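You operate a simulated robot arm through the tools that you are given. There is no shell and no other tool. Be economical: measure what you need, move in short steps, check, and stop when the job is done.

Carry out the task below with a simulated robot arm. There is one attempt and no reset: what you move stays moved.

## Task
Pump 3 doses of glue into the black cup.
Fine: stand the cup on the grey slide and leave it there; slide back out; white switch to CLOSED after pumping; no drips; pots, blocks and the other cup stay put.
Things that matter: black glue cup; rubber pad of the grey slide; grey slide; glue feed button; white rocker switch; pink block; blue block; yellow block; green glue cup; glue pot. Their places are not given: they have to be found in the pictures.

It is judged by the outcome, as a careful person would: the job done as asked, and still so three seconds after it is handed in. It fails if anything else is knocked over, pushed out of place, dropped, spilled or broken.

## Robot
A 6-joint arm with a two-finger parallel gripper, fixed in place. Base frame: the origin is at the foot of the arm, x ahead of it, y to its left, z up; the work surface is at about z = 0. Readings come in cm, degrees, newtons and seconds.
With the tool pointing down near the work surface it reaches from about 14 to 58 cm from the base axis. Its first joint turns from -66.0 to 66.0 degrees. Payload 2.1 kg.
Tool frame: the origin (TCP) lies between the finger pads and is the grasp point; the fingertips stand 3 cm ahead of it; z points along the fingers, y is the line along which they close. Largest opening 9.4 cm; finger width 2.8, thickness 1; the body of the gripper, 5 by 9.6 cm, starts 5.5 cm behind the TCP.
Orientation is that of the tool frame in the base frame, as a unit quaternion [w, x, y, z]. With the fingers straight down and closing along the base's y, the tool's x points along the base's -x, its y along +y and its z along -z.

## Interface
- The arm moves only by the tool play_rows. Its argument "plan" is a list of rows, each a list of 7 numbers: the turn, a rotation vector about the tool's x, y, z in units of 60 degrees (1.0 is 60 degrees), then the shift along the tool's x, y, z in units of 200 mm (1.0 is 200 mm), then the closure, from 0 (fully open) to 1 (shut). In form: [[wx, wy, wz, dx, dy, dz, jaw], ...]. A call has 1 to 12 rows; each row is the pose to reach, as a shift and turn from the pose commanded when the call began, along the tool's axes at that moment. A call with a number of a shift or a turn outside -1 to 1 is refused whole. Each row takes 0.2 s and may step no farther than 5 cm and 8.6 degrees from the row before; otherwise, or with a gripper value out of range, the whole call is refused. A pose out of reach is approached as far as the arm can. The call stops where the force on the tool passes 40 N (or 10 N more than at its start, if that is more) or the arm is blocked; 0.2 s more then pass. The fingers move at their own pace (about 7.2 cm/s each) and stop on an object; they squeeze with about 21 N. The grip force told is the motor's: it shows also when the fingers shut on nothing. Time passes only in rows, and 0.2 s behind the last, so rows that repeat a pose let the fingers close. The reply holds the time, the measured pose of the TCP, the force on the tool along the base axes, the opening and the grip force, in the units named above and with some noise, and new pictures: "views" is both (left out), scene, wrist or none.
- Cameras (640 x 400 px; columns grow to the right, rows downward): "scene" is fixed at [4.01, -35.66, 51.01]; the picture's right is [0.91, -0.42, 0.00], its down [-0.14, -0.29, -0.95] and it looks along [0.40, 0.86, -0.32] (base axes); focal length 263 px, centre (320, 200). "wrist" rides on the gripper at [-3.7, 0, -5.8] in the tool frame; the picture's right is [0.00, -1.00, 0.00], its down [0.97, 0.00, -0.24] and it looks along [0.24, 0.00, 0.97] (tool axes); focal length 218 px, centre (320, 200).
- locate(camera, pixels): for up to 12 pixels [column, row] of the newest picture of that camera ("zoom" is the newest enlarged one), the place [x, y, z] in the base frame of the surface seen there, good to about 0.2 cm. No time passes.
- enlarge(camera, box): a new picture of the part [left, top, right, bottom] of that camera's present view, enlarged. No time passes.
- close_job(): hands the job in; it is judged then, once.

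Keep the steps short. Do not move on a guess: measure, check each grasp and each placing, and mend mistakes. In all there are 80 turns and 120 pictures (those below and enlarged ones count). Leave the gripper open and the arm clear of the work at the hand-in unless told otherwise, and finish with a single line.

The tools are called after "Request:" as name(argument=value, ...) on one line, values as JSON. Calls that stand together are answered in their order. play_rows: Moves the arm, as the interface text tells. Its arguments: {"type":"object","properties":{"plan":{"type":"array","items":{"type":"array","items":{"type":"number"}}},"views":{"type":"string","enum":["both","scene","wrist","none"]}},"required":["plan"]} The other tools are called the same way: locate (camera, pixels) gives the place of the surface under pixels of a picture; enlarge (camera, box) takes an enlarged picture of a part of a camera's view; close_job () hands the job in.

At the start:

```text
time_s: 0.0
position: [21.77, 27.4, 41.11]
ee_rot: [-0.001, 0.0, 1.0, 0.001]
wrist_force: [0.1, -0.8, 0.3]
finger_gap: 9.4
gripper_force: 0.1
```

scene: 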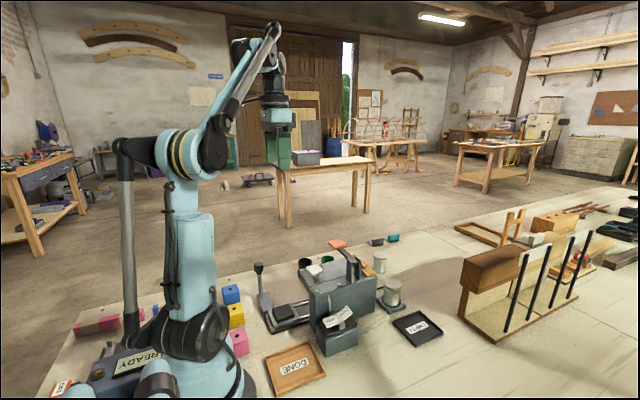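
wrist: 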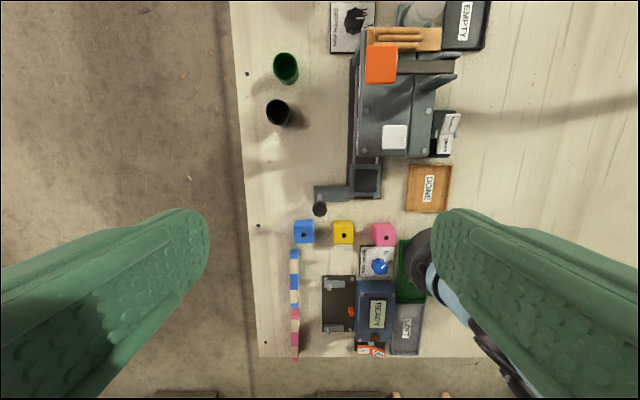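

I see the machine in the middle of both pictures, with the cups at wrist (286,68) green and (278,113) black. I'll enlarge both views to identify the parts.

Request:
enlarge(camera="wrist", box=[240, 0, 500, 220])

Request:
enlarge(camera="scene", box=[230, 220, 450, 380])

Request:
locate(camera="wrist", pixels=[[286, 60], [278, 113], [366, 180], [320, 208], [335, 192], [381, 65], [395, 137], [353, 18], [450, 125], [445, 145], [405, 110], [360, 150]])

```text
1.82 times, centred on (370, 110) of wrist
```

zoom: 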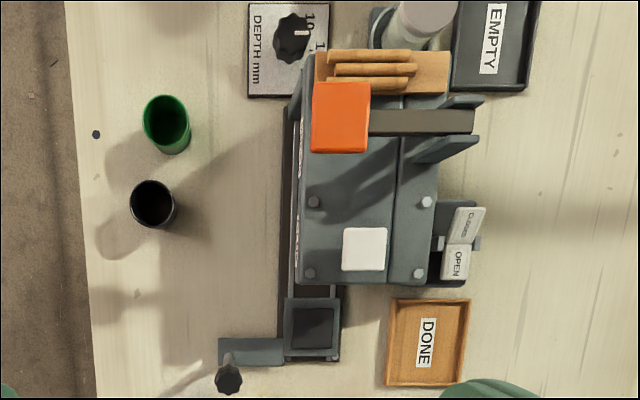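

```text
2.50 times, centred on (340, 300) of scene
```

zoom: 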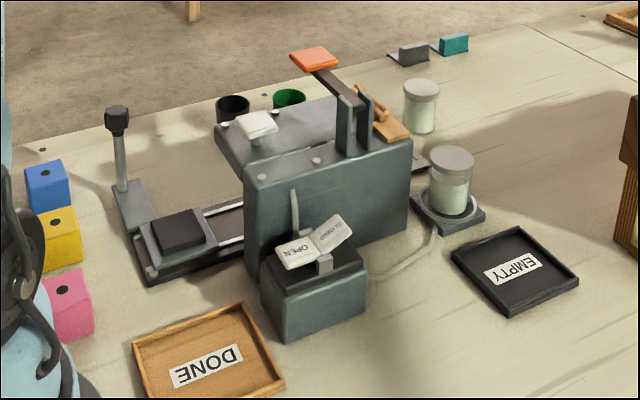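

```text
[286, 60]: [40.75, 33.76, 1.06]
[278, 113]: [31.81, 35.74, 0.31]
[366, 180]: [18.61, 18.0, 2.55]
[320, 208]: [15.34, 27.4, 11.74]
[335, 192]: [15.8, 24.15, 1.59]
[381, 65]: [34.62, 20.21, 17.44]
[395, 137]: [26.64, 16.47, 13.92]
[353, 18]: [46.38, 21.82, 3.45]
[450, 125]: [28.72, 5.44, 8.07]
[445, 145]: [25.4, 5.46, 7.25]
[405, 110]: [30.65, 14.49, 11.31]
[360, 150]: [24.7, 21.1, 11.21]
```

The slide pad is near (18.6, 18, 2.6) and its knob near (15.3, 27.4, 11.7). The white button is at (26.6, 16.5, 13.9), the orange lever at (34.6, 20.2, 17.4) and the rocker at about (27, 5.4, 8). I'll move to look at the machine's +y side at a tilt and read any labels before I touch anything.

Request:
play_rows(plan=[[0.125, 0, 0, -0.05, 0.12, 0.1, 0], [0.25, 0, 0, -0.1, 0.24, 0.2, 0], [0.375, 0, 0, -0.15, 0.36, 0.3, 0], [0.5, 0, 0, -0.2, 0.48, 0.4, 0], [0.625, 0, 0, -0.25, 0.6, 0.5, 0], [0.75, 0, 0, -0.31, 0.73, 0.6, 0]], views="wrist")

```text
time_s: 1.4
position: [31.96, 35.49, 26.09]
ee_rot: [0.05, -0.021, 0.951, -0.303]
wrist_force: [0.2, 0.8, -0.8]
finger_gap: 9.4
gripper_force: 0.0
out of reach, approached as far as the arm can: row 3, 4, 5, 6
```

wrist: 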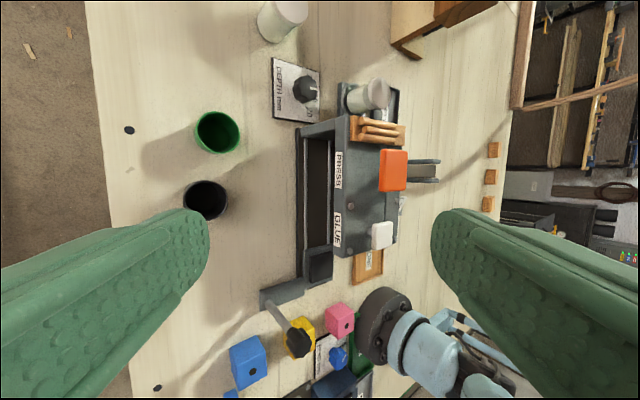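

The labels GLUE and PRESS show on the +y face. I'll enlarge it to see how they match the controls, and locate the parts.

Request:
enlarge(camera="wrist", box=[250, 100, 430, 370])

Request:
locate(camera="wrist", pixels=[[338, 228], [338, 170], [320, 258], [312, 200], [312, 150], [299, 140], [299, 270], [299, 342], [280, 292], [207, 182], [207, 205], [382, 233]])

```text
1.48 times, centred on (340, 235) of wrist
```

zoom: 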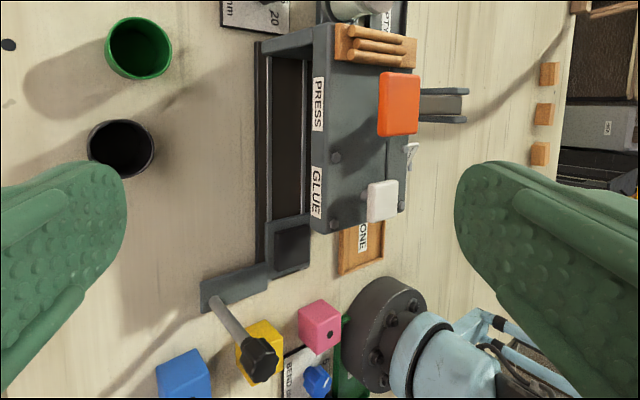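

```text
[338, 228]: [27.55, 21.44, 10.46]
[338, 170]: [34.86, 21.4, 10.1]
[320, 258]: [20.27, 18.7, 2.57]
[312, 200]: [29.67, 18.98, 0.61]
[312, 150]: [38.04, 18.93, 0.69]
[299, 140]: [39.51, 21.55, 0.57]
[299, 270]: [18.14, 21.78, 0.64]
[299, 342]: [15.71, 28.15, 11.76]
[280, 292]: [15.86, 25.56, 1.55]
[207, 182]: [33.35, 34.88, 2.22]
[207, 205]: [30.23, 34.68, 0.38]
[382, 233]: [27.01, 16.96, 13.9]
```

GLUE (x≈27.5) lines up with the white button and PRESS (x≈35) with the orange lever. So the white pad is the feed button, and the glue station is about 8–9 cm along the slide. Next I'll measure the black cup's rim, the pad corners and the housing edges in the enlarged picture.

Request:
locate(camera="zoom", pixels=[[88, 145], [154, 145], [122, 121], [122, 177], [120, 150], [275, 232], [308, 226], [275, 268], [308, 262], [291, 248], [105, 48], [172, 48]])

Request:
locate(camera="wrist", pixels=[[306, 250], [330, 250], [304, 283], [331, 279], [335, 250], [342, 250], [265, 298], [305, 280], [373, 226], [391, 226], [373, 246], [391, 245]])

```text
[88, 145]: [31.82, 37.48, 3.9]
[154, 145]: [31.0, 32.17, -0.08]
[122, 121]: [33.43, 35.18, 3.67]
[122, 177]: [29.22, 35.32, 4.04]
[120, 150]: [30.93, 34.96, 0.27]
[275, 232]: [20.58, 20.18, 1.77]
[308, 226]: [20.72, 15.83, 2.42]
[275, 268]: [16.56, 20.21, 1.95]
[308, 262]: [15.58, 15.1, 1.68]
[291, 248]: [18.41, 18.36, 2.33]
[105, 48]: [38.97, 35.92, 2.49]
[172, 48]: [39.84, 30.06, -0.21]
```

```text
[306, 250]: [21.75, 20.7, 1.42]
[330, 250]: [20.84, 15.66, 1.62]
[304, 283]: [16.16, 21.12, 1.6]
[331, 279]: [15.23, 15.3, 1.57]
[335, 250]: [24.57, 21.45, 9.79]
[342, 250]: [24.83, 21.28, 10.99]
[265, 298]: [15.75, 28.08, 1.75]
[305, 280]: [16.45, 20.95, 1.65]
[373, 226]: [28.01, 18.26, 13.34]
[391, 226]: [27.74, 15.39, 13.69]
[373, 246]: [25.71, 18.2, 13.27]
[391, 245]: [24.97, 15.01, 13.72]
```

The black cup's rim centre is about (31.4, 35.2), radius about 2.2 and height about 4. The pad centre is about (18.5, 18.2) with its top at 2.5. I'll undo the tilt now and check the pose before approaching the cup.

Request:
play_rows(plan=[[-0.125, 0, 0, 0, 0, 0, 0], [-0.25, 0, 0, 0, 0, 0, 0], [-0.375, 0, 0, 0, 0, 0, 0], [-0.5, 0, 0, 0, 0, 0, 0], [-0.625, 0, 0, 0, 0, 0, 0], [-0.75, 0, 0, 0, 0, 0, 0], [-0.75, 0, 0, 0, 0, 0, 0]], views="wrist")

```text
time_s: 3.0
position: [33.57, 37.08, 26.55]
ee_rot: [0.037, -0.038, 0.995, 0.085]
wrist_force: [0.2, -0.3, -0.2]
finger_gap: 9.41
gripper_force: 0.1
out of reach, approached as far as the arm can: row 5, 6, 7
```

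wrist: 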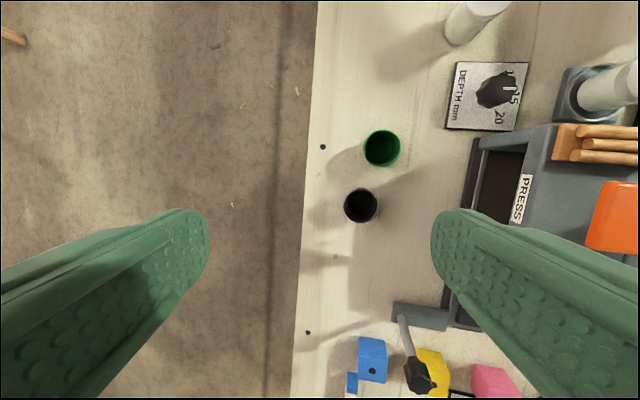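

The wrist is still tilted about 11°. I'll correct that and lower over the cup to about z=15.

Request:
play_rows(plan=[[0.04, 0.018, 0.018, 0.04, -0.045, 0.135, 0], [0.08, 0.035, 0.036, 0.08, -0.09, 0.27, 0], [0.12, 0.053, 0.055, 0.12, -0.135, 0.405, 0], [0.163, 0.071, 0.073, 0.162, -0.18, 0.541, 0], [0.163, 0.071, 0.073, 0.162, -0.18, 0.541, 0]], views="wrist")

```text
time_s: 4.2
position: [31.41, 34.49, 26.23]
ee_rot: [0.002, -0.001, 1.0, -0.001]
wrist_force: [-0.4, 0.4, 0.1]
finger_gap: 9.38
gripper_force: 0.0
out of reach, approached as far as the arm can: row 1, 2, 3, 4, 5
```

wrist: 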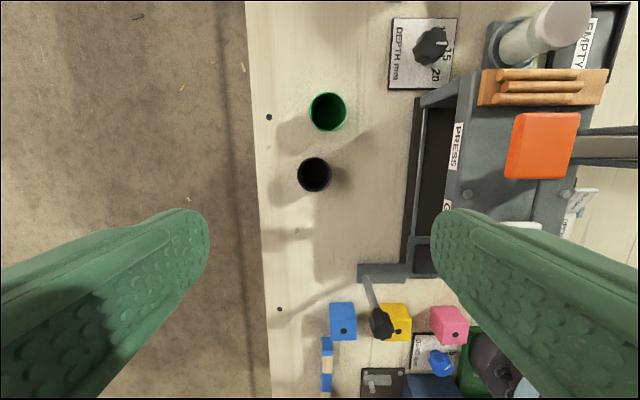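

The tool is now straight down at (31.4, 34.5, 26.2). I'll locate the cup again, then descend.

Request:
locate(camera="wrist", pixels=[[298, 174], [331, 174], [314, 158], [314, 192], [314, 175], [310, 112], [347, 112], [328, 94], [328, 130]])

Request:
play_rows(plan=[[0, 0, 0, 0, 0, 0.2, 0], [0, 0, 0, 0, 0, 0.4, 0], [0, 0, 0, 0, 0, 0.55, 0]], views="wrist")

```text
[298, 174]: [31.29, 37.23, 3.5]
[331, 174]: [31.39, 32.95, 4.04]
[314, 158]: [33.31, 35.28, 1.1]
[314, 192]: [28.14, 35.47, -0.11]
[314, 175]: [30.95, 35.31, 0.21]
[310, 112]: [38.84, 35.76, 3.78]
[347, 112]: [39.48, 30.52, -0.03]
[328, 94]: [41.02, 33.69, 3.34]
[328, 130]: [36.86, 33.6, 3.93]
```

```text
time_s: 5.0
position: [31.29, 34.6, 26.29]
ee_rot: [0.002, 0.0, 1.0, -0.001]
wrist_force: [-0.6, 0.1, 0.1]
finger_gap: 9.42
gripper_force: 0.1
out of reach, approached as far as the arm can: row 1, 2, 3
```

wrist: 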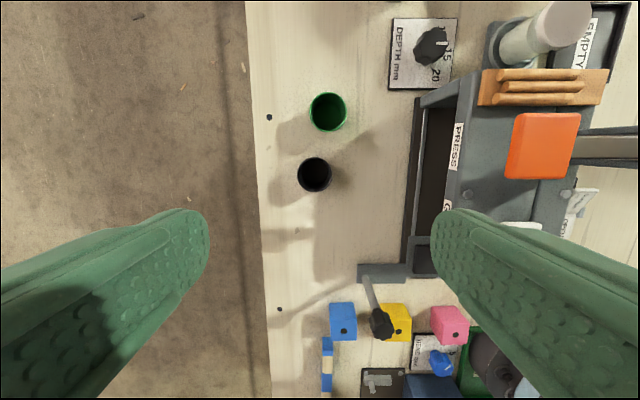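

The descent is blocked by a joint limit, probably wrist yaw. I'll test it by turning the tool part way towards the arm's natural yaw (tool −z) while descending.

Request:
play_rows(plan=[[0, 0, -0.13, 0, 0, 0, 0], [0, 0, -0.26, 0, 0, 0, 0], [0, 0, -0.39, 0, 0, 0, 0], [0, 0, -0.39, 0, 0, 0.2, 0], [0, 0, -0.39, 0, 0, 0.4, 0]], views="wrist")

```text
time_s: 6.2
position: [31.34, 34.66, 26.12]
ee_rot: [0.001, -0.203, 0.979, -0.001]
wrist_force: [0.9, -0.3, -0.1]
finger_gap: 9.39
gripper_force: 0.0
out of reach, approached as far as the arm can: row 4, 5
```

wrist: 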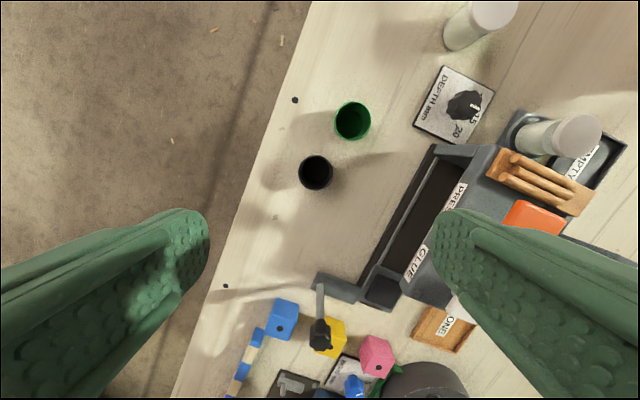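

Yaw isn't what blocks it. I'll look at the arm's configuration in a scene view while trying a small lift.

Request:
play_rows(plan=[[0, 0, 0, 0, 0, -0.1, 0]], views="scene")

```text
time_s: 6.6
position: [31.44, 34.66, 28.02]
ee_rot: [0.001, -0.203, 0.979, -0.001]
wrist_force: [0.1, -0.2, 0.0]
finger_gap: 9.38
gripper_force: 0.0
```

scene: 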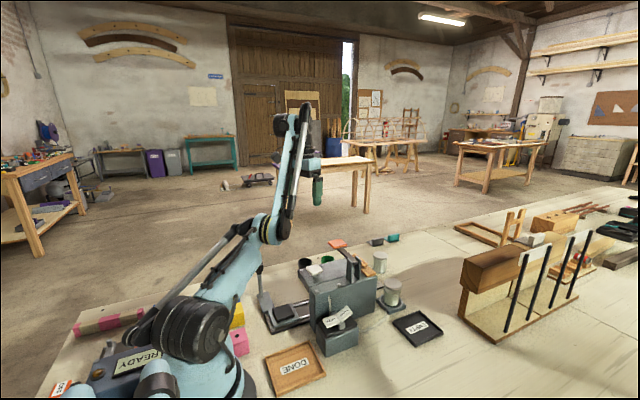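

The elbow has flipped to the low side during my look-around, which is why it can't descend. I'll extend the arm upward and outward towards straight, then fold it back to restore the elbow-up posture.

Request:
play_rows(plan=[[0, 0, 0, 0, 0, -0.2, 0], [0, 0, 0, 0, 0, -0.4, 0], [0, 0, 0, 0, 0, -0.6, 0], [0, 0, 0, 0, 0, -0.8, 0], [0, 0, 0, 0, 0, -1.0, 0], [0, 0, 0, 0, 0, -1.0, 0]], views="scene")

```text
time_s: 8.0
position: [25.57, 28.34, 42.75]
ee_rot: [0.001, -0.203, 0.979, 0.0]
wrist_force: [0.2, 0.4, -0.8]
finger_gap: 9.38
gripper_force: 0.1
out of reach, approached as far as the arm can: row 2, 3, 4, 5, 6
```

scene: 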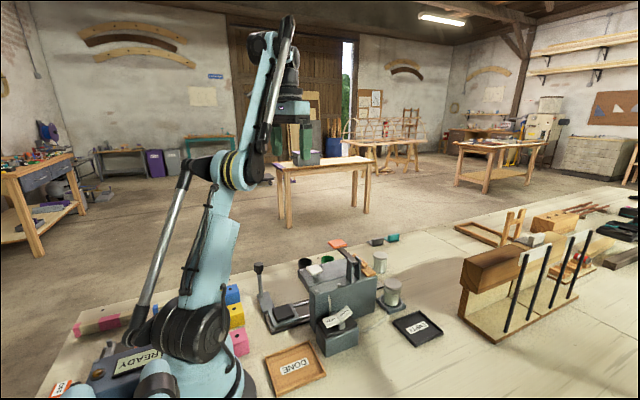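

The arm is nearly straight now. I'll move inward and down and see which way the elbow folds.

Request:
play_rows(plan=[[0, 0, 0, 0.1, 0, 0.1, 0], [0, 0, 0, 0.2, 0, 0.2, 0], [0, 0, 0, 0.3, 0, 0.35, 0], [0, 0, 0, 0.3, 0, 0.5, 0]], views="scene")

```text
time_s: 9.0
position: [25.79, 31.87, 39.49]
ee_rot: [0.001, -0.203, 0.979, 0.0]
wrist_force: [-0.6, -0.1, 0.8]
finger_gap: 9.4
gripper_force: 0.2
out of reach, approached as far as the arm can: row 1, 2, 3, 4
```

scene: 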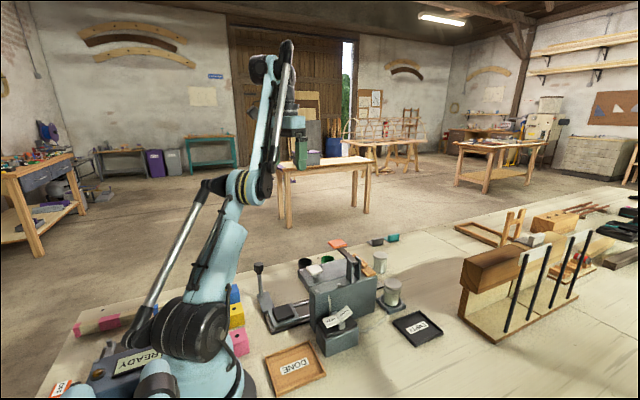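

The arm is sliding along its reach limit with the elbow just past straight. I'll command up and outward so the elbow straightens, then come back in.

Request:
play_rows(plan=[[0, 0, 0, -0.1, 0.05, -0.15, 0], [0, 0, 0, -0.2, 0.1, -0.3, 0], [0, 0, 0, -0.3, 0.15, -0.45, 0], [0, 0, 0, -0.4, 0.2, -0.6, 0]], views="none")

Request:
play_rows(plan=[[0, 0, 0, 0.1, -0.05, 0.1, 0], [0, 0, 0, 0.2, -0.1, 0.2, 0], [0, 0, 0, 0.3, -0.15, 0.3, 0], [0, 0, 0, 0.4, -0.2, 0.4, 0]], views="scene")

```text
time_s: 10.0
position: [26.09, 32.33, 40.29]
ee_rot: [0.002, -0.202, 0.979, 0.0]
wrist_force: [0.0, -0.9, -1.2]
finger_gap: 9.38
gripper_force: 0.1
out of reach, approached as far as the arm can: row 1, 2, 3, 4
```

```text
time_s: 11.0
position: [25.77, 31.68, 39.58]
ee_rot: [0.001, -0.202, 0.979, 0.0]
wrist_force: [-0.6, -0.2, 0.1]
finger_gap: 9.42
gripper_force: 0.1
out of reach, approached as far as the arm can: row 1, 2, 3, 4
```

scene: 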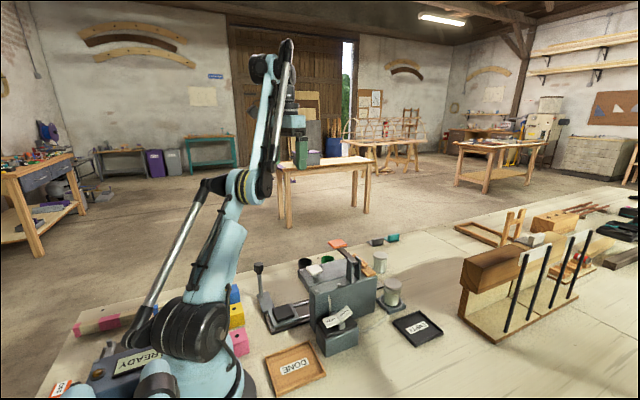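

This confirms it: the elbow sits at a limit just past straight. Pitching the tool inward while stretched should push the elbow the other way, and then I'll move along the tool axis, inward and down.

Request:
play_rows(plan=[[0, 0, 0, -0.1, 0.05, -0.15, 0], [0.06, 0.115, 0, -0.15, 0.08, -0.2, 0], [0.12, 0.23, 0, -0.15, 0.08, -0.2, 0], [0.18, 0.345, 0, -0.15, 0.08, -0.2, 0], [0.24, 0.46, 0, -0.15, 0.08, -0.2, 0]], views="none")

Request:
play_rows(plan=[[0, 0, 0, 0, 0, 0.15, 0], [0, 0, 0, 0, 0, 0.3, 0], [0, 0, 0, 0, 0, 0.45, 0]], views="scene")

```text
time_s: 12.2
position: [22.65, 28.33, 39.25]
ee_rot: [-0.17, -0.197, 0.956, -0.138]
wrist_force: [-0.6, 0.6, 0.5]
finger_gap: 9.41
gripper_force: 0.1
out of reach, approached as far as the arm can: row 1, 2, 3, 4, 5
```

```text
time_s: 13.0
position: [23.39, 28.87, 33.16]
ee_rot: [-0.168, -0.197, 0.956, -0.139]
wrist_force: [-1.1, 0.4, 0.0]
finger_gap: 9.39
gripper_force: 0.1
out of reach, approached as far as the arm can: row 1, 2, 3
```

scene: 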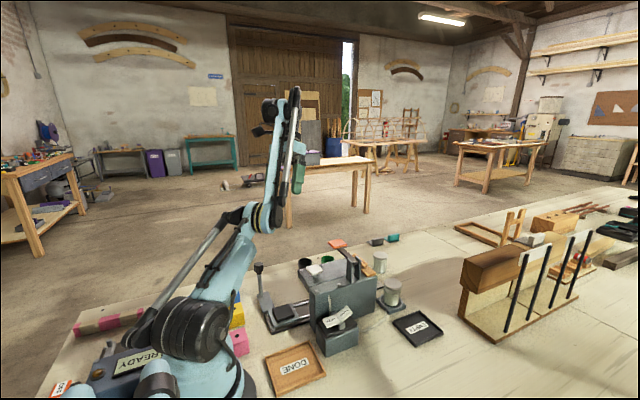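

Still elbow-low. Now the opposite: stretch along −tool z while pitching outward past vertical, then see whether inward moves become reachable.

Request:
play_rows(plan=[[0, 0, 0, 0, 0, -0.22, 0], [0, 0, 0, 0, 0, -0.44, 0], [-0.06, -0.115, 0, -0.1, 0.05, -0.6, 0], [-0.12, -0.23, 0, -0.2, 0.1, -0.7, 0], [-0.18, -0.345, 0, -0.3, 0.15, -0.8, 0], [-0.24, -0.46, 0, -0.4, 0.2, -0.9, 0], [-0.3, -0.575, 0, -0.5, 0.25, -0.9, 0], [-0.36, -0.69, 0, -0.6, 0.3, -0.9, 0]], views="none")

Request:
play_rows(plan=[[0, 0, 0, 0.1, -0.05, 0, 0], [0, 0, 0, 0.2, -0.1, 0, 0], [0, 0, 0, 0.4, -0.2, 0, 0]], views="scene")

```text
time_s: 14.8
position: [32.32, 39.37, 36.8]
ee_rot: [0.145, -0.199, 0.962, 0.117]
wrist_force: [0.2, -0.5, -1.2]
finger_gap: 9.39
gripper_force: 0.1
out of reach, approached as far as the arm can: row 1, 2, 3, 4, 5, 6, 7, 8
```

```text
time_s: 15.6
position: [31.76, 39.24, 37.63]
ee_rot: [0.145, -0.199, 0.962, 0.118]
wrist_force: [0.4, 0.1, 0.2]
finger_gap: 9.37
gripper_force: 0.0
out of reach, approached as far as the arm can: row 1, 2, 3
```

scene: 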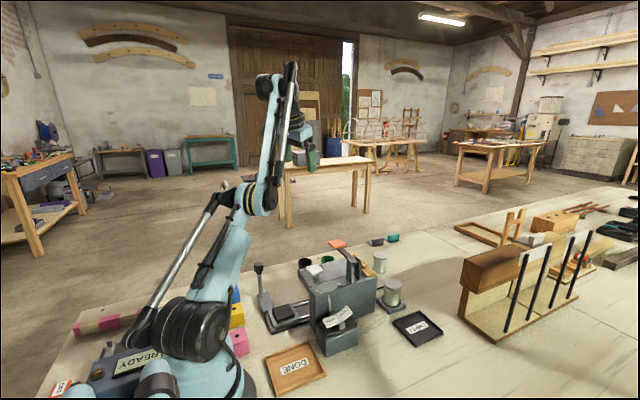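

Still the same. I'll now pitch strongly inward while stretched, so the wrist pitch limit forces the elbow over.

Request:
play_rows(plan=[[0.06, 0.115, 0, 0, 0, -0.1, 0], [0.12, 0.23, 0, 0, 0, -0.2, 0], [0.18, 0.345, 0, 0, 0, -0.2, 0], [0.24, 0.46, 0, 0, 0, -0.2, 0], [0.3, 0.575, 0, 0, 0, -0.2, 0], [0.36, 0.69, 0, 0, 0, -0.2, 0], [0.42, 0.8, 0, 0, 0, -0.2, 0], [0.48, 0.92, 0, 0, 0, -0.2, 0]], views="none")

Request:
play_rows(plan=[[0.06, 0.115, 0, 0, 0, -0.1, 0], [0.12, 0.23, 0, 0, 0, -0.1, 0], [0.18, 0.345, 0, 0, 0, -0.1, 0], [0.24, 0.46, 0, 0, 0, -0.1, 0]], views="scene")

```text
time_s: 17.4
position: [25.33, 31.04, 35.43]
ee_rot: [-0.168, -0.198, 0.956, -0.14]
wrist_force: [0.7, 0.0, -0.1]
finger_gap: 9.4
gripper_force: 0.0
out of reach, approached as far as the arm can: row 1, 2, 3, 4, 5, 6, 7, 8
```

```text
time_s: 18.4
position: [25.19, 30.7, 35.72]
ee_rot: [-0.168, -0.197, 0.956, -0.138]
wrist_force: [0.1, -0.3, 0.1]
finger_gap: 9.4
gripper_force: 0.1
out of reach, approached as far as the arm can: row 1, 2, 3, 4
```

scene: 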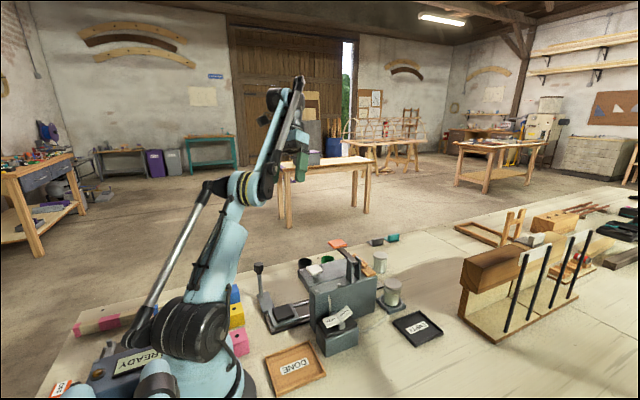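

The pitch stops near 25° inward. My estimate from the picture is that the arm is stuck dead straight (singular), with the shoulder leaned forward. I'll go stretched outward and low, so that reaching lower has to come from the elbow bending forward. At this azimuth that is near the table edge, beyond the cups, and I'll stay high.

Request:
play_rows(plan=[[-0.05, -0.09, 0, -0.147, 0.077, 0.059, 0], [-0.1, -0.18, 0, -0.295, 0.153, 0.118, 0], [-0.15, -0.28, 0, -0.442, 0.23, 0.177, 0], [-0.19, -0.37, 0, -0.59, 0.307, 0.236, 0], [-0.19, -0.37, 0, -0.737, 0.383, 0.295, 0], [-0.19, -0.37, 0, -0.885, 0.46, 0.355, 0]], views="scene")

```text
time_s: 19.8
position: [34.61, 42.41, 20.73]
ee_rot: [0.001, -0.203, 0.979, -0.002]
wrist_force: [-0.3, -0.7, 0.5]
finger_gap: 9.42
gripper_force: 0.1
```

scene: 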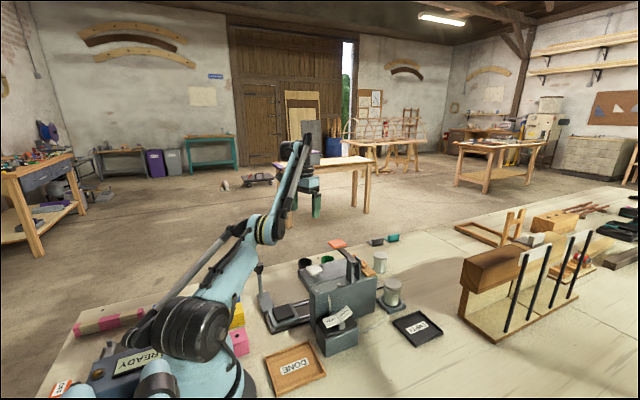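

That pose was fully reached at radius 54.7. I'll go further out and down to z≈13, still well above the cups (about 4 cm tall).

Request:
play_rows(plan=[[0, 0, 0, -0.04, 0.02, 0.12, 0], [0, 0, 0, -0.08, 0.04, 0.24, 0], [0, 0, 0, -0.08, 0.04, 0.38, 0]], views="scene")

```text
time_s: 20.6
position: [36.62, 44.82, 13.61]
ee_rot: [0.0, -0.203, 0.979, -0.004]
wrist_force: [-0.1, -0.3, 0.5]
finger_gap: 9.43
gripper_force: 0.1
out of reach, approached as far as the arm can: row 2, 3
```

scene: 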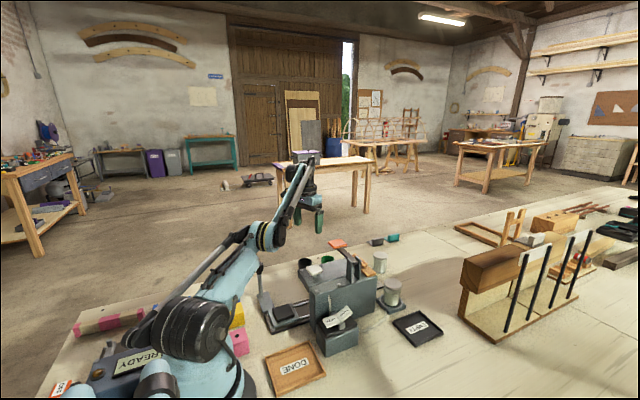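

It's stretched low at radius 58. Next I'll go down a little and inward, to see if the elbow lifts.

Request:
play_rows(plan=[[0, 0, 0, 0, 0, 0.12, 0], [0, 0, 0, 0.08, -0.04, 0.2, 0], [0, 0, 0, 0.18, -0.08, 0.2, 0], [0, 0, 0, 0.28, -0.13, 0.1, 0]], views="scene")

```text
time_s: 21.6
position: [32.51, 40.37, 11.91]
ee_rot: [0.0, -0.203, 0.979, -0.004]
wrist_force: [0.1, -0.1, -0.7]
finger_gap: 9.44
gripper_force: 0.1
out of reach, approached as far as the arm can: row 1
```

scene: 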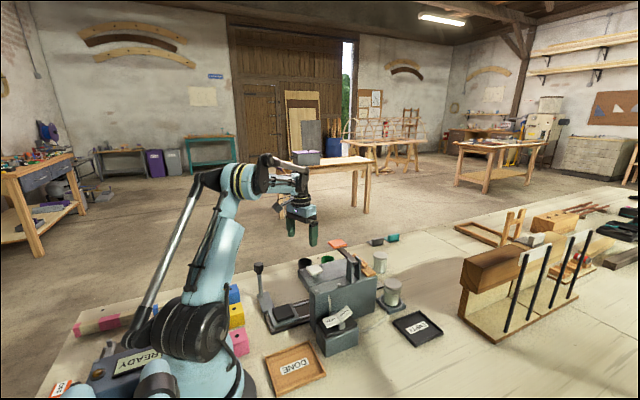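

The elbow is up again. I'll move above the black cup at about (31.35, 35.1, 10) and check with the wrist camera.

Request:
play_rows(plan=[[0, 0, 0, 0.08, -0.11, 0.02, 0], [0, 0, 0, 0.157, -0.219, 0.05, 0], [0, 0, 0, 0.157, -0.219, 0.05, 0]], views="wrist")

```text
time_s: 22.4
position: [31.32, 34.94, 10.89]
ee_rot: [0.0, -0.203, 0.979, -0.004]
wrist_force: [-0.3, 0.1, -0.6]
finger_gap: 9.41
gripper_force: 0.1
```

wrist: 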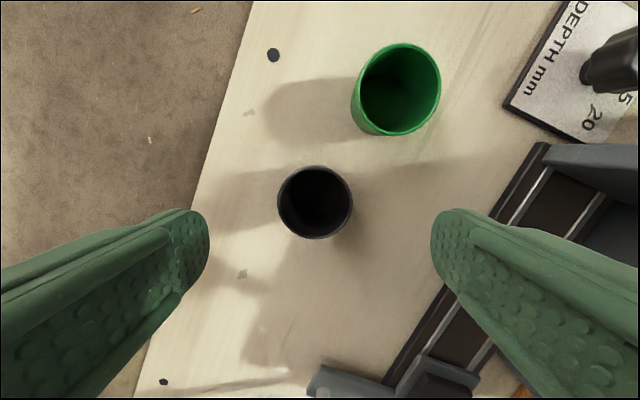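

Request:
locate(camera="wrist", pixels=[[280, 203], [350, 203], [315, 168], [315, 237], [290, 178], [341, 228], [358, 100], [380, 132]])

```text
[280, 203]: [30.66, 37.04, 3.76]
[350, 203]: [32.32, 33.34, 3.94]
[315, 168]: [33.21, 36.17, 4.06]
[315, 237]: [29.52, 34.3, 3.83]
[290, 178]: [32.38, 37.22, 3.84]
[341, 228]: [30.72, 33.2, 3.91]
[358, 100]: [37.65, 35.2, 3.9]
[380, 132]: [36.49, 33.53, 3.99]
```

The cup centre is (31.45, 35.2) and the rim is at z≈4. I'll make a small correction, descend to z≈3.6 and close.

Request:
play_rows(plan=[[0, 0, 0, -0.011, 0.01, 0.15, 0], [0, 0, 0, -0.011, 0.01, 0.3, 0], [0, 0, 0, -0.011, 0.01, 0.365, 0], [0, 0, 0, -0.011, 0.01, 0.365, 0.3], [0, 0, 0, -0.011, 0.01, 0.365, 0.5], [0, 0, 0, -0.011, 0.01, 0.365, 0.8], [0, 0, 0, -0.011, 0.01, 0.365, 0.8]], views="wrist")

```text
time_s: 24.0
position: [31.57, 35.19, 3.58]
ee_rot: [0.001, -0.204, 0.979, -0.003]
wrist_force: [0.9, -1.1, 0.1]
finger_gap: 4.36
gripper_force: 21.2
```

wrist: 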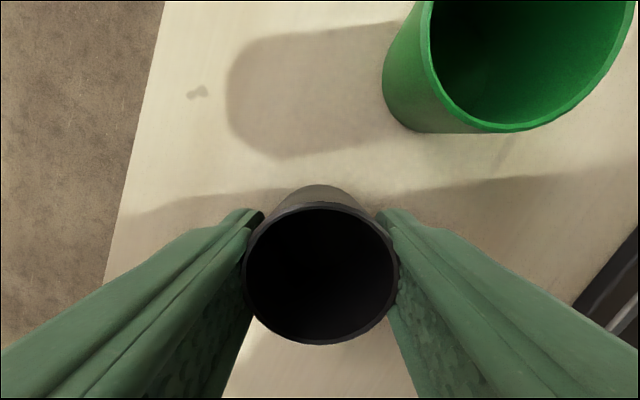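

The cup is gripped with a 4.36 cm gap. I'll lift to z≈19, above the knob (12) and the button (14), then carry it over the pad.

Request:
play_rows(plan=[[0, 0, 0, 0, 0, -0.19, 0.8], [0, 0, 0, 0, 0, -0.38, 0.8], [0, 0, 0, 0, 0, -0.57, 0.8], [0, 0, 0, 0, 0, -0.77, 0.8], [0, 0, 0, 0.16, -0.09, -0.77, 0.8], [0, 0, 0, 0.32, -0.18, -0.77, 0.8], [0, 0, 0, 0.48, -0.27, -0.77, 0.8], [0, 0, 0, 0.64, -0.36, -0.77, 0.8], [0, 0, 0, 0.8, -0.45, -0.77, 0.8], [0, 0, 0, 0.94, -0.525, -0.77, 0.8], [0, 0, 0, 0.94, -0.525, -0.77, 0.8]])

```text
time_s: 26.4
position: [18.39, 18.14, 18.91]
ee_rot: [0.001, -0.202, 0.979, -0.004]
wrist_force: [-0.4, 0.3, -0.2]
finger_gap: 4.36
gripper_force: 21.2
```

scene: 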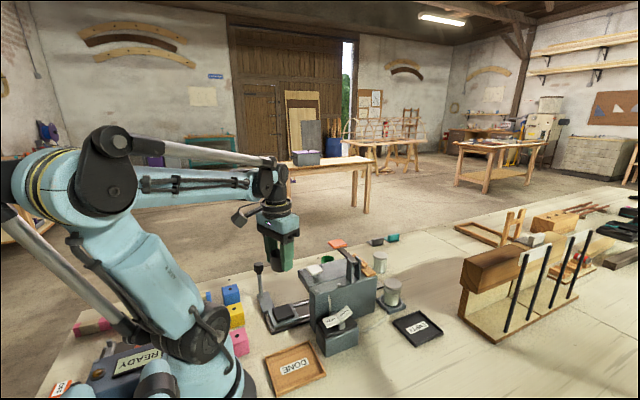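
wrist: 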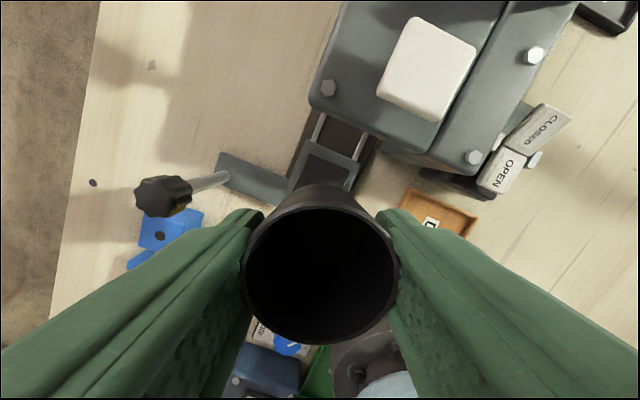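

The cup is above the pad. I'll locate the visible pad and frame corners, the button corners and the rocker in this view before lowering.

Request:
enlarge(camera="scene", box=[240, 230, 400, 360])

Request:
locate(camera="wrist", pixels=[[312, 153], [350, 171], [307, 140], [359, 164], [296, 187], [425, 70], [500, 175], [540, 122], [165, 196], [215, 178], [320, 100], [450, 170]])

```text
3.08 times, centred on (320, 295) of scene
```

zoom: 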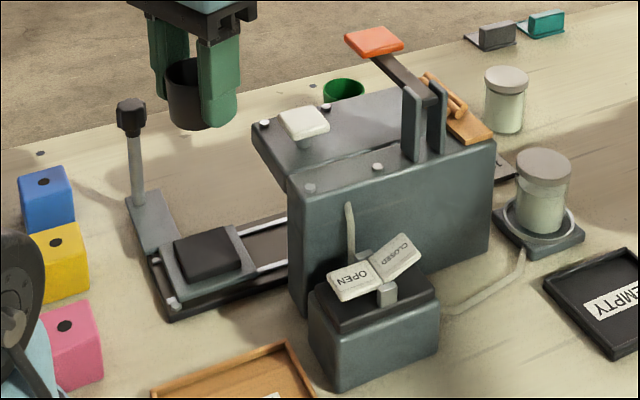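

```text
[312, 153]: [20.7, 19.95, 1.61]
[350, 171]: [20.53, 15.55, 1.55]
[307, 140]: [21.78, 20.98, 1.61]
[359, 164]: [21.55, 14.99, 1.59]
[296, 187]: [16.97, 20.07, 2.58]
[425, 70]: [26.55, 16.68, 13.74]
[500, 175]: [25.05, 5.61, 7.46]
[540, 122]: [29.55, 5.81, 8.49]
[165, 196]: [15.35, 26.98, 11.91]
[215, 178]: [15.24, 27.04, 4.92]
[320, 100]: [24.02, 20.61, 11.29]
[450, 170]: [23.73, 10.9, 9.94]
```

Request:
locate(camera="zoom", pixels=[[178, 243], [220, 230], [240, 260], [190, 278], [207, 252], [303, 125], [365, 275], [400, 255], [387, 295], [385, 55], [131, 112], [150, 225]])

```text
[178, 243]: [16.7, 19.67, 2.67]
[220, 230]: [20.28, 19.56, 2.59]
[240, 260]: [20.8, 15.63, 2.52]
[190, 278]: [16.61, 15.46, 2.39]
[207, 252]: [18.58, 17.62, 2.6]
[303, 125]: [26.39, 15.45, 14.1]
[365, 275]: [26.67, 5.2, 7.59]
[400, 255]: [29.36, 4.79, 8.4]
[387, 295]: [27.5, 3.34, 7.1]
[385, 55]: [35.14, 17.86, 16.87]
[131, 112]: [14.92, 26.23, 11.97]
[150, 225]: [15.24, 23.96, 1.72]
```

The pad spans x 16.5–20.9 and y 15.4–19.8, so its centre is (18.6, 17.7) with the top at 2.6. I'll shift slightly and lower the cup onto it (TCP z≈6.25).

Request:
play_rows(plan=[[0, 0, 0, -0.002, -0.02, 0.18, 0.8], [0, 0, 0, -0.002, -0.02, 0.36, 0.8], [0, 0, 0, -0.002, -0.02, 0.5, 0.8], [0, 0, 0, -0.002, -0.02, 0.58, 0.8], [0, 0, 0, -0.002, -0.02, 0.615, 0.8], [0, 0, 0, -0.002, -0.02, 0.633, 0.8], [0, 0, 0, -0.002, -0.02, 0.633, 0.8]], views="scene")

Request:
enlarge(camera="scene", box=[240, 250, 360, 340])

```text
time_s: 28.0
position: [18.63, 17.73, 6.18]
ee_rot: [0.001, -0.202, 0.979, -0.004]
wrist_force: [-0.5, -1.0, -0.2]
finger_gap: 4.35
gripper_force: 20.5
```

scene: 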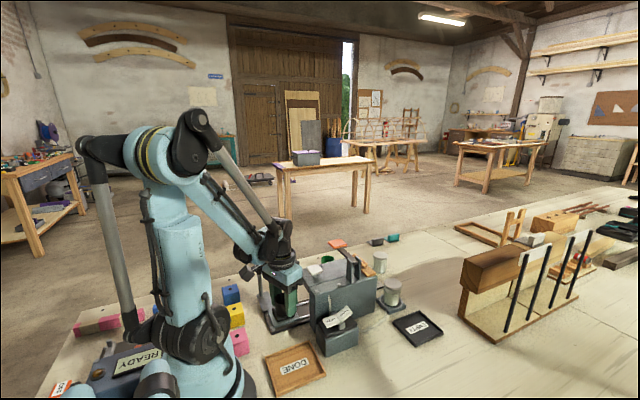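

```text
4.44 times, centred on (300, 295) of scene
```

zoom: 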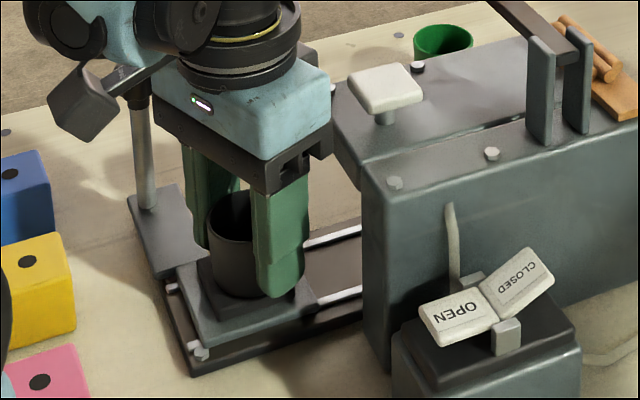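

The cup is right at the pad surface. I'll lower 1 mm more, open partly and rise straight up.

Request:
play_rows(plan=[[0, 0, 0, 0, 0, 0.006, 0.8], [0, 0, 0, 0, 0, 0.006, 0.45], [0, 0, 0, 0, 0, 0.006, 0.3], [0, 0, 0, 0, 0, 0.006, 0.3], [0, 0, 0, 0, 0, -0.1, 0.3], [0, 0, 0, 0, 0, -0.25, 0.3], [0, 0, 0, 0, 0, -0.45, 0.3], [0, 0, 0, 0, 0, -0.65, 0.3]])

Request:
enlarge(camera="scene", box=[240, 250, 360, 340])

```text
time_s: 29.8
position: [18.47, 17.7, 19.35]
ee_rot: [0.0, -0.203, 0.979, -0.003]
wrist_force: [0.1, 0.1, 0.1]
finger_gap: 6.58
gripper_force: 0.0
```

scene: 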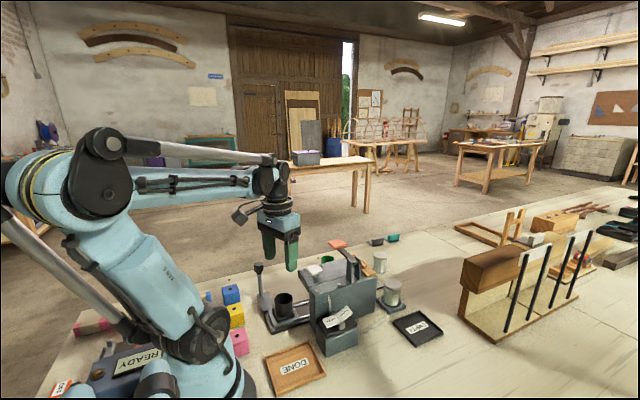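
wrist: 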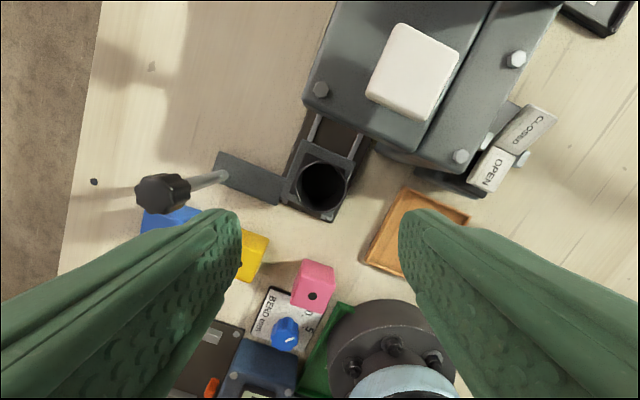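

```text
4.44 times, centred on (300, 295) of scene
```

zoom: 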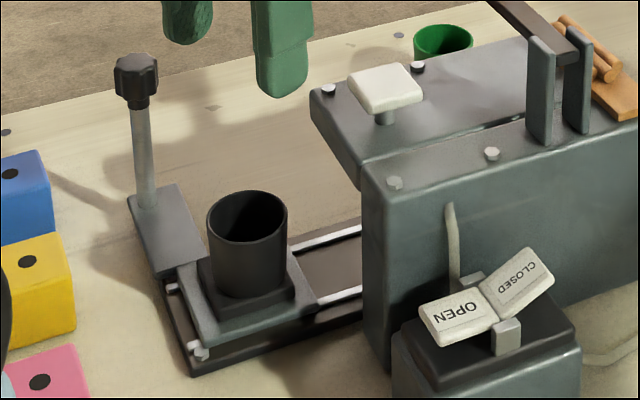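

The cup stands squarely on the pad. Before sliding I need to find the nozzle under the overhang. The wrist camera has a wide view, so from the +y side, low and slightly rolled, it should see underneath. I'll move high over to (21, 40) with yaw back to 0.

Request:
play_rows(plan=[[0, 0, 0.06, -0.09, 0.16, 0, 0.3], [0, 0, 0.13, -0.18, 0.32, 0, 0.3], [0, 0, 0.2, -0.28, 0.48, 0, 0.3], [0, 0, 0.26, -0.37, 0.64, 0, 0.3], [0, 0, 0.33, -0.46, 0.8, 0, 0.3], [0, 0, 0.39, -0.557, 0.973, 0, 0.3]], views="none")

Request:
play_rows(plan=[[0.12, 0, 0, 0, 0, 0.1, 0.3], [0.24, 0, 0, 0, 0, 0.2, 0.3], [0.36, 0, 0, 0, 0, 0.3, 0.3], [0.42, 0, 0, 0, 0, 0.4, 0.3], [0.42, 0, 0, 0, 0, 0.45, 0.3]], views="wrist")

```text
time_s: 31.2
position: [21.13, 40.33, 19.1]
ee_rot: [0.001, 0.002, 1.0, -0.004]
wrist_force: [-0.7, -0.3, 0.2]
finger_gap: 6.57
gripper_force: 0.1
```

```text
time_s: 32.4
position: [23.53, 38.9, 10.15]
ee_rot: [0.001, 0.0, 0.975, -0.222]
wrist_force: [-0.2, 0.3, -0.2]
finger_gap: 6.59
gripper_force: 0.1
out of reach, approached as far as the arm can: row 2, 3, 4, 5
```

wrist: 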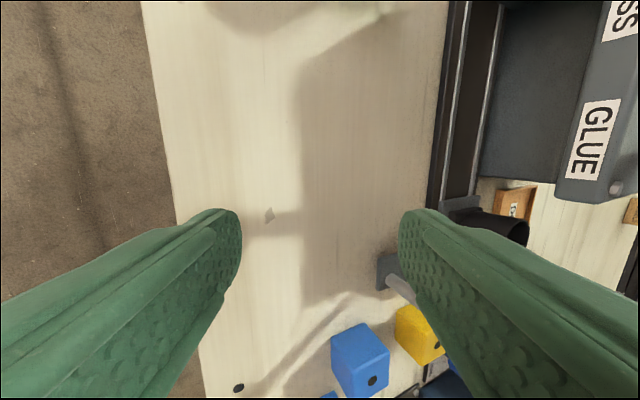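

Request:
enlarge(camera="wrist", box=[420, 0, 640, 260])

Request:
locate(camera="wrist", pixels=[[595, 140], [620, 20], [555, 195], [575, 120], [560, 120], [520, 100], [520, 170], [500, 230], [455, 215], [490, 120], [605, 20], [590, 165]])

```text
1.54 times, centred on (530, 130) of wrist
```

zoom: 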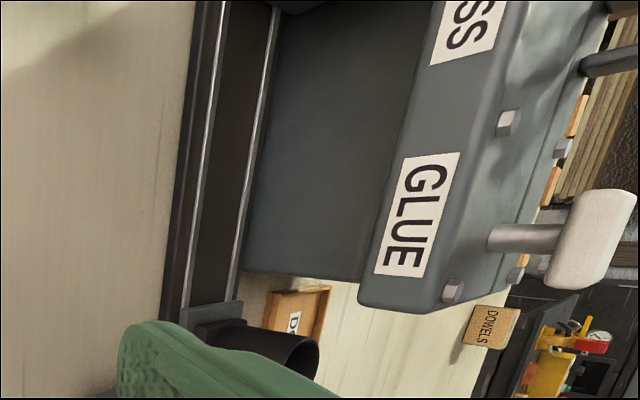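

```text
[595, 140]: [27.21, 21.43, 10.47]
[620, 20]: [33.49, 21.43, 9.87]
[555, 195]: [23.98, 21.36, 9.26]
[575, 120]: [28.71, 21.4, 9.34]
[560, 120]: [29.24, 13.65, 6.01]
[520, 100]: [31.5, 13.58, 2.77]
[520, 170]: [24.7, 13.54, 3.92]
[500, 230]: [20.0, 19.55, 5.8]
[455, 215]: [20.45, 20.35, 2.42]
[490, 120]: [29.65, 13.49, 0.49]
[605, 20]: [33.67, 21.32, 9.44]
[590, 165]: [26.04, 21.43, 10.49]
```

The inner wall is at y=13.5 and the overhang's underside at z≈9. The nozzle is still hidden, so I'll drop the camera about 3 cm for a flatter view underneath.

Request:
play_rows(plan=[[0, 0, 0, 0, 0.032, 0.067, 0.3], [0, 0, 0, 0, 0.068, 0.141, 0.3]], views="wrist")

Request:
enlarge(camera="wrist", box=[480, 0, 640, 220])

```text
time_s: 33.0
position: [23.76, 38.8, 6.91]
ee_rot: [0.001, -0.001, 0.975, -0.222]
wrist_force: [0.1, -0.4, 0.2]
finger_gap: 6.59
gripper_force: 0.2
```

wrist: 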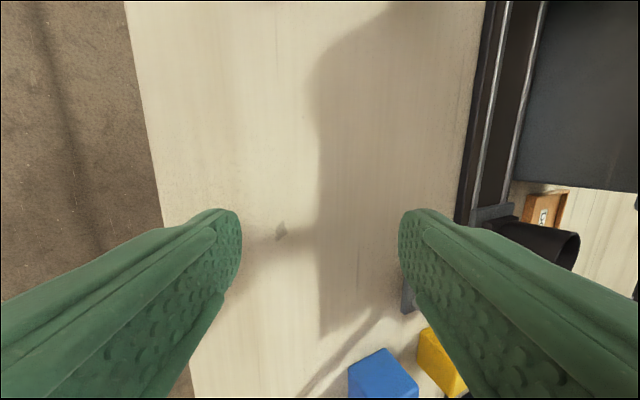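

```text
1.82 times, centred on (560, 110) of wrist
```

zoom: 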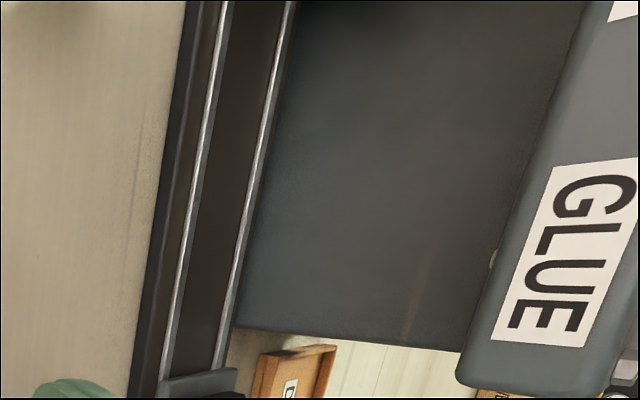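

A pale speck shows at zoom (493, 259), just under the panel edge, and it may be the nozzle. I'll locate it, then close the fingers for floor clearance and drop 1.8 cm to see more.

Request:
locate(camera="zoom", pixels=[[493, 259], [570, 255], [480, 300], [425, 270]])

Request:
play_rows(plan=[[0, 0, 0, 0, 0, 0, 1], [0, 0, 0, 0, 0, 0, 1], [0, 0, 0, 0, 0, 0, 1], [0, 0, 0, 0, 0.039, 0.081, 1]], views="wrist")

Request:
enlarge(camera="wrist", box=[520, 20, 640, 180])

```text
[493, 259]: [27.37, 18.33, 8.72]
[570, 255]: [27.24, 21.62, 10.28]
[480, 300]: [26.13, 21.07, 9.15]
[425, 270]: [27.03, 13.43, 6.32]
```

```text
time_s: 34.0
position: [23.5, 38.68, 5.09]
ee_rot: [0.001, 0.0, 0.975, -0.222]
wrist_force: [-1.1, 0.3, -0.2]
finger_gap: 0.0
gripper_force: 20.7
```

wrist: 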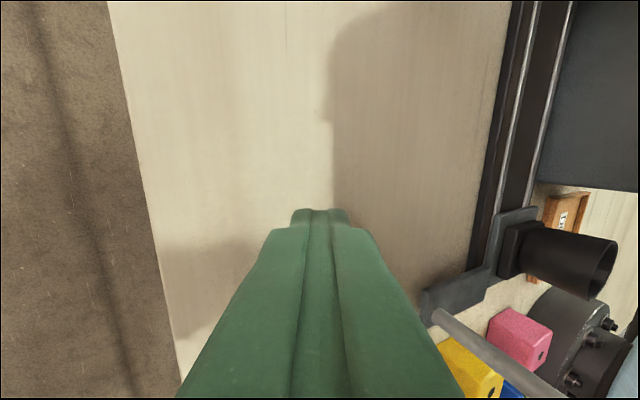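

```text
2.50 times, centred on (580, 100) of wrist
```

zoom: 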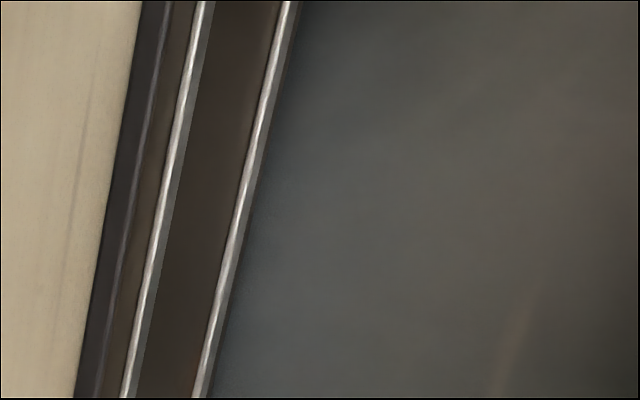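

The first look put the speck at (27.4, 18.3, 8.7). I'll take a wider enlargement to confirm it.

Request:
enlarge(camera="wrist", box=[560, 0, 640, 230])

```text
1.74 times, centred on (600, 115) of wrist
```

zoom: 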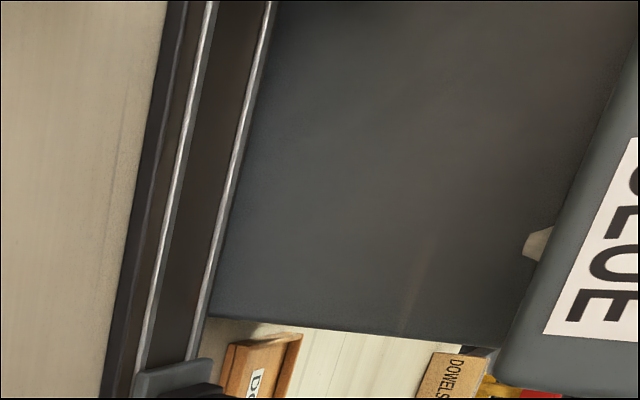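

Now the conical nozzle tip is clear at zoom (530, 245). I'll locate it, along with the cup.

Request:
locate(camera="zoom", pixels=[[529, 245], [535, 240], [530, 250], [540, 235], [527, 254], [545, 245]])

Request:
locate(camera="wrist", pixels=[[560, 245], [525, 238], [605, 265], [520, 220]])

```text
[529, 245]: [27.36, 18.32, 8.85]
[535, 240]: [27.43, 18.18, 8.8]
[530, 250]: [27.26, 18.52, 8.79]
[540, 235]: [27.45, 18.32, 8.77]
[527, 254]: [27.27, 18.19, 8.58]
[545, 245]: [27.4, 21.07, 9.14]
```

```text
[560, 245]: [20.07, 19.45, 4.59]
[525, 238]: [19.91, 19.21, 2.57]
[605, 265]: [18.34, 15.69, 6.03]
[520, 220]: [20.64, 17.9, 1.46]
```

The nozzle tip is at about (27.3, 18.1, 8.6) and the cup is at x≈18.55, so the slide needs about 8.75 cm in +x. The cup's top (6.6) clears the nozzle. I'll rise and remove the tilt, opening the fingers part way.

Request:
play_rows(plan=[[0, 0, 0, 0, -0.065, -0.135, 1], [-0.1, 0, 0, 0, -0.13, -0.27, 0.8], [-0.21, 0, 0, 0, -0.195, -0.4, 0.5], [-0.32, 0, 0, 0, -0.26, -0.54, 0.3], [-0.427, 0, 0, 0, -0.26, -0.54, 0.3]], views="none")

```text
time_s: 35.2
position: [23.58, 38.8, 17.29]
ee_rot: [0.002, 0.001, 1.0, 0.002]
wrist_force: [0.0, 0.1, 0.5]
finger_gap: 6.58
gripper_force: 0.0
```

Next I'll move above the knob at about (15.3, 27) at z≈18.5, turning the tool 60° so the fingers close mostly along the slide direction.

Request:
play_rows(plan=[[0, 0, -0.125, 0.05, -0.07, -0.06, 0.3], [0, 0, -0.25, 0.1, -0.145, -0.06, 0.3], [0, 0, -0.375, 0.155, -0.22, -0.06, 0.3], [0, 0, -0.5, 0.205, -0.295, -0.06, 0.3], [0, 0, -0.625, 0.26, -0.37, -0.06, 0.3], [0, 0, -0.75, 0.31, -0.44, -0.06, 0.3], [0, 0, -0.875, 0.36, -0.515, -0.06, 0.3], [0, 0, -1.0, 0.415, -0.59, -0.06, 0.3], [0, 0, -1.0, 0.415, -0.59, -0.06, 0.3]], views="wrist")

```text
time_s: 37.2
position: [15.13, 26.97, 18.31]
ee_rot: [0.002, -0.501, 0.866, 0.0]
wrist_force: [0.2, -0.7, -0.1]
finger_gap: 6.57
gripper_force: 0.0
```

wrist: 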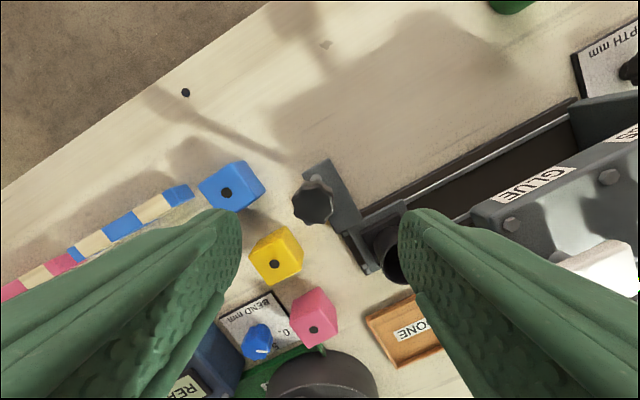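

Request:
locate(camera="wrist", pixels=[[313, 202], [297, 202], [330, 202], [313, 186], [313, 220]])

```text
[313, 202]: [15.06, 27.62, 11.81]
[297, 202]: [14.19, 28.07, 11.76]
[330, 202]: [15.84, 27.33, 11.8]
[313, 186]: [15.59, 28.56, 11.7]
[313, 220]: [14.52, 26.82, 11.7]
```

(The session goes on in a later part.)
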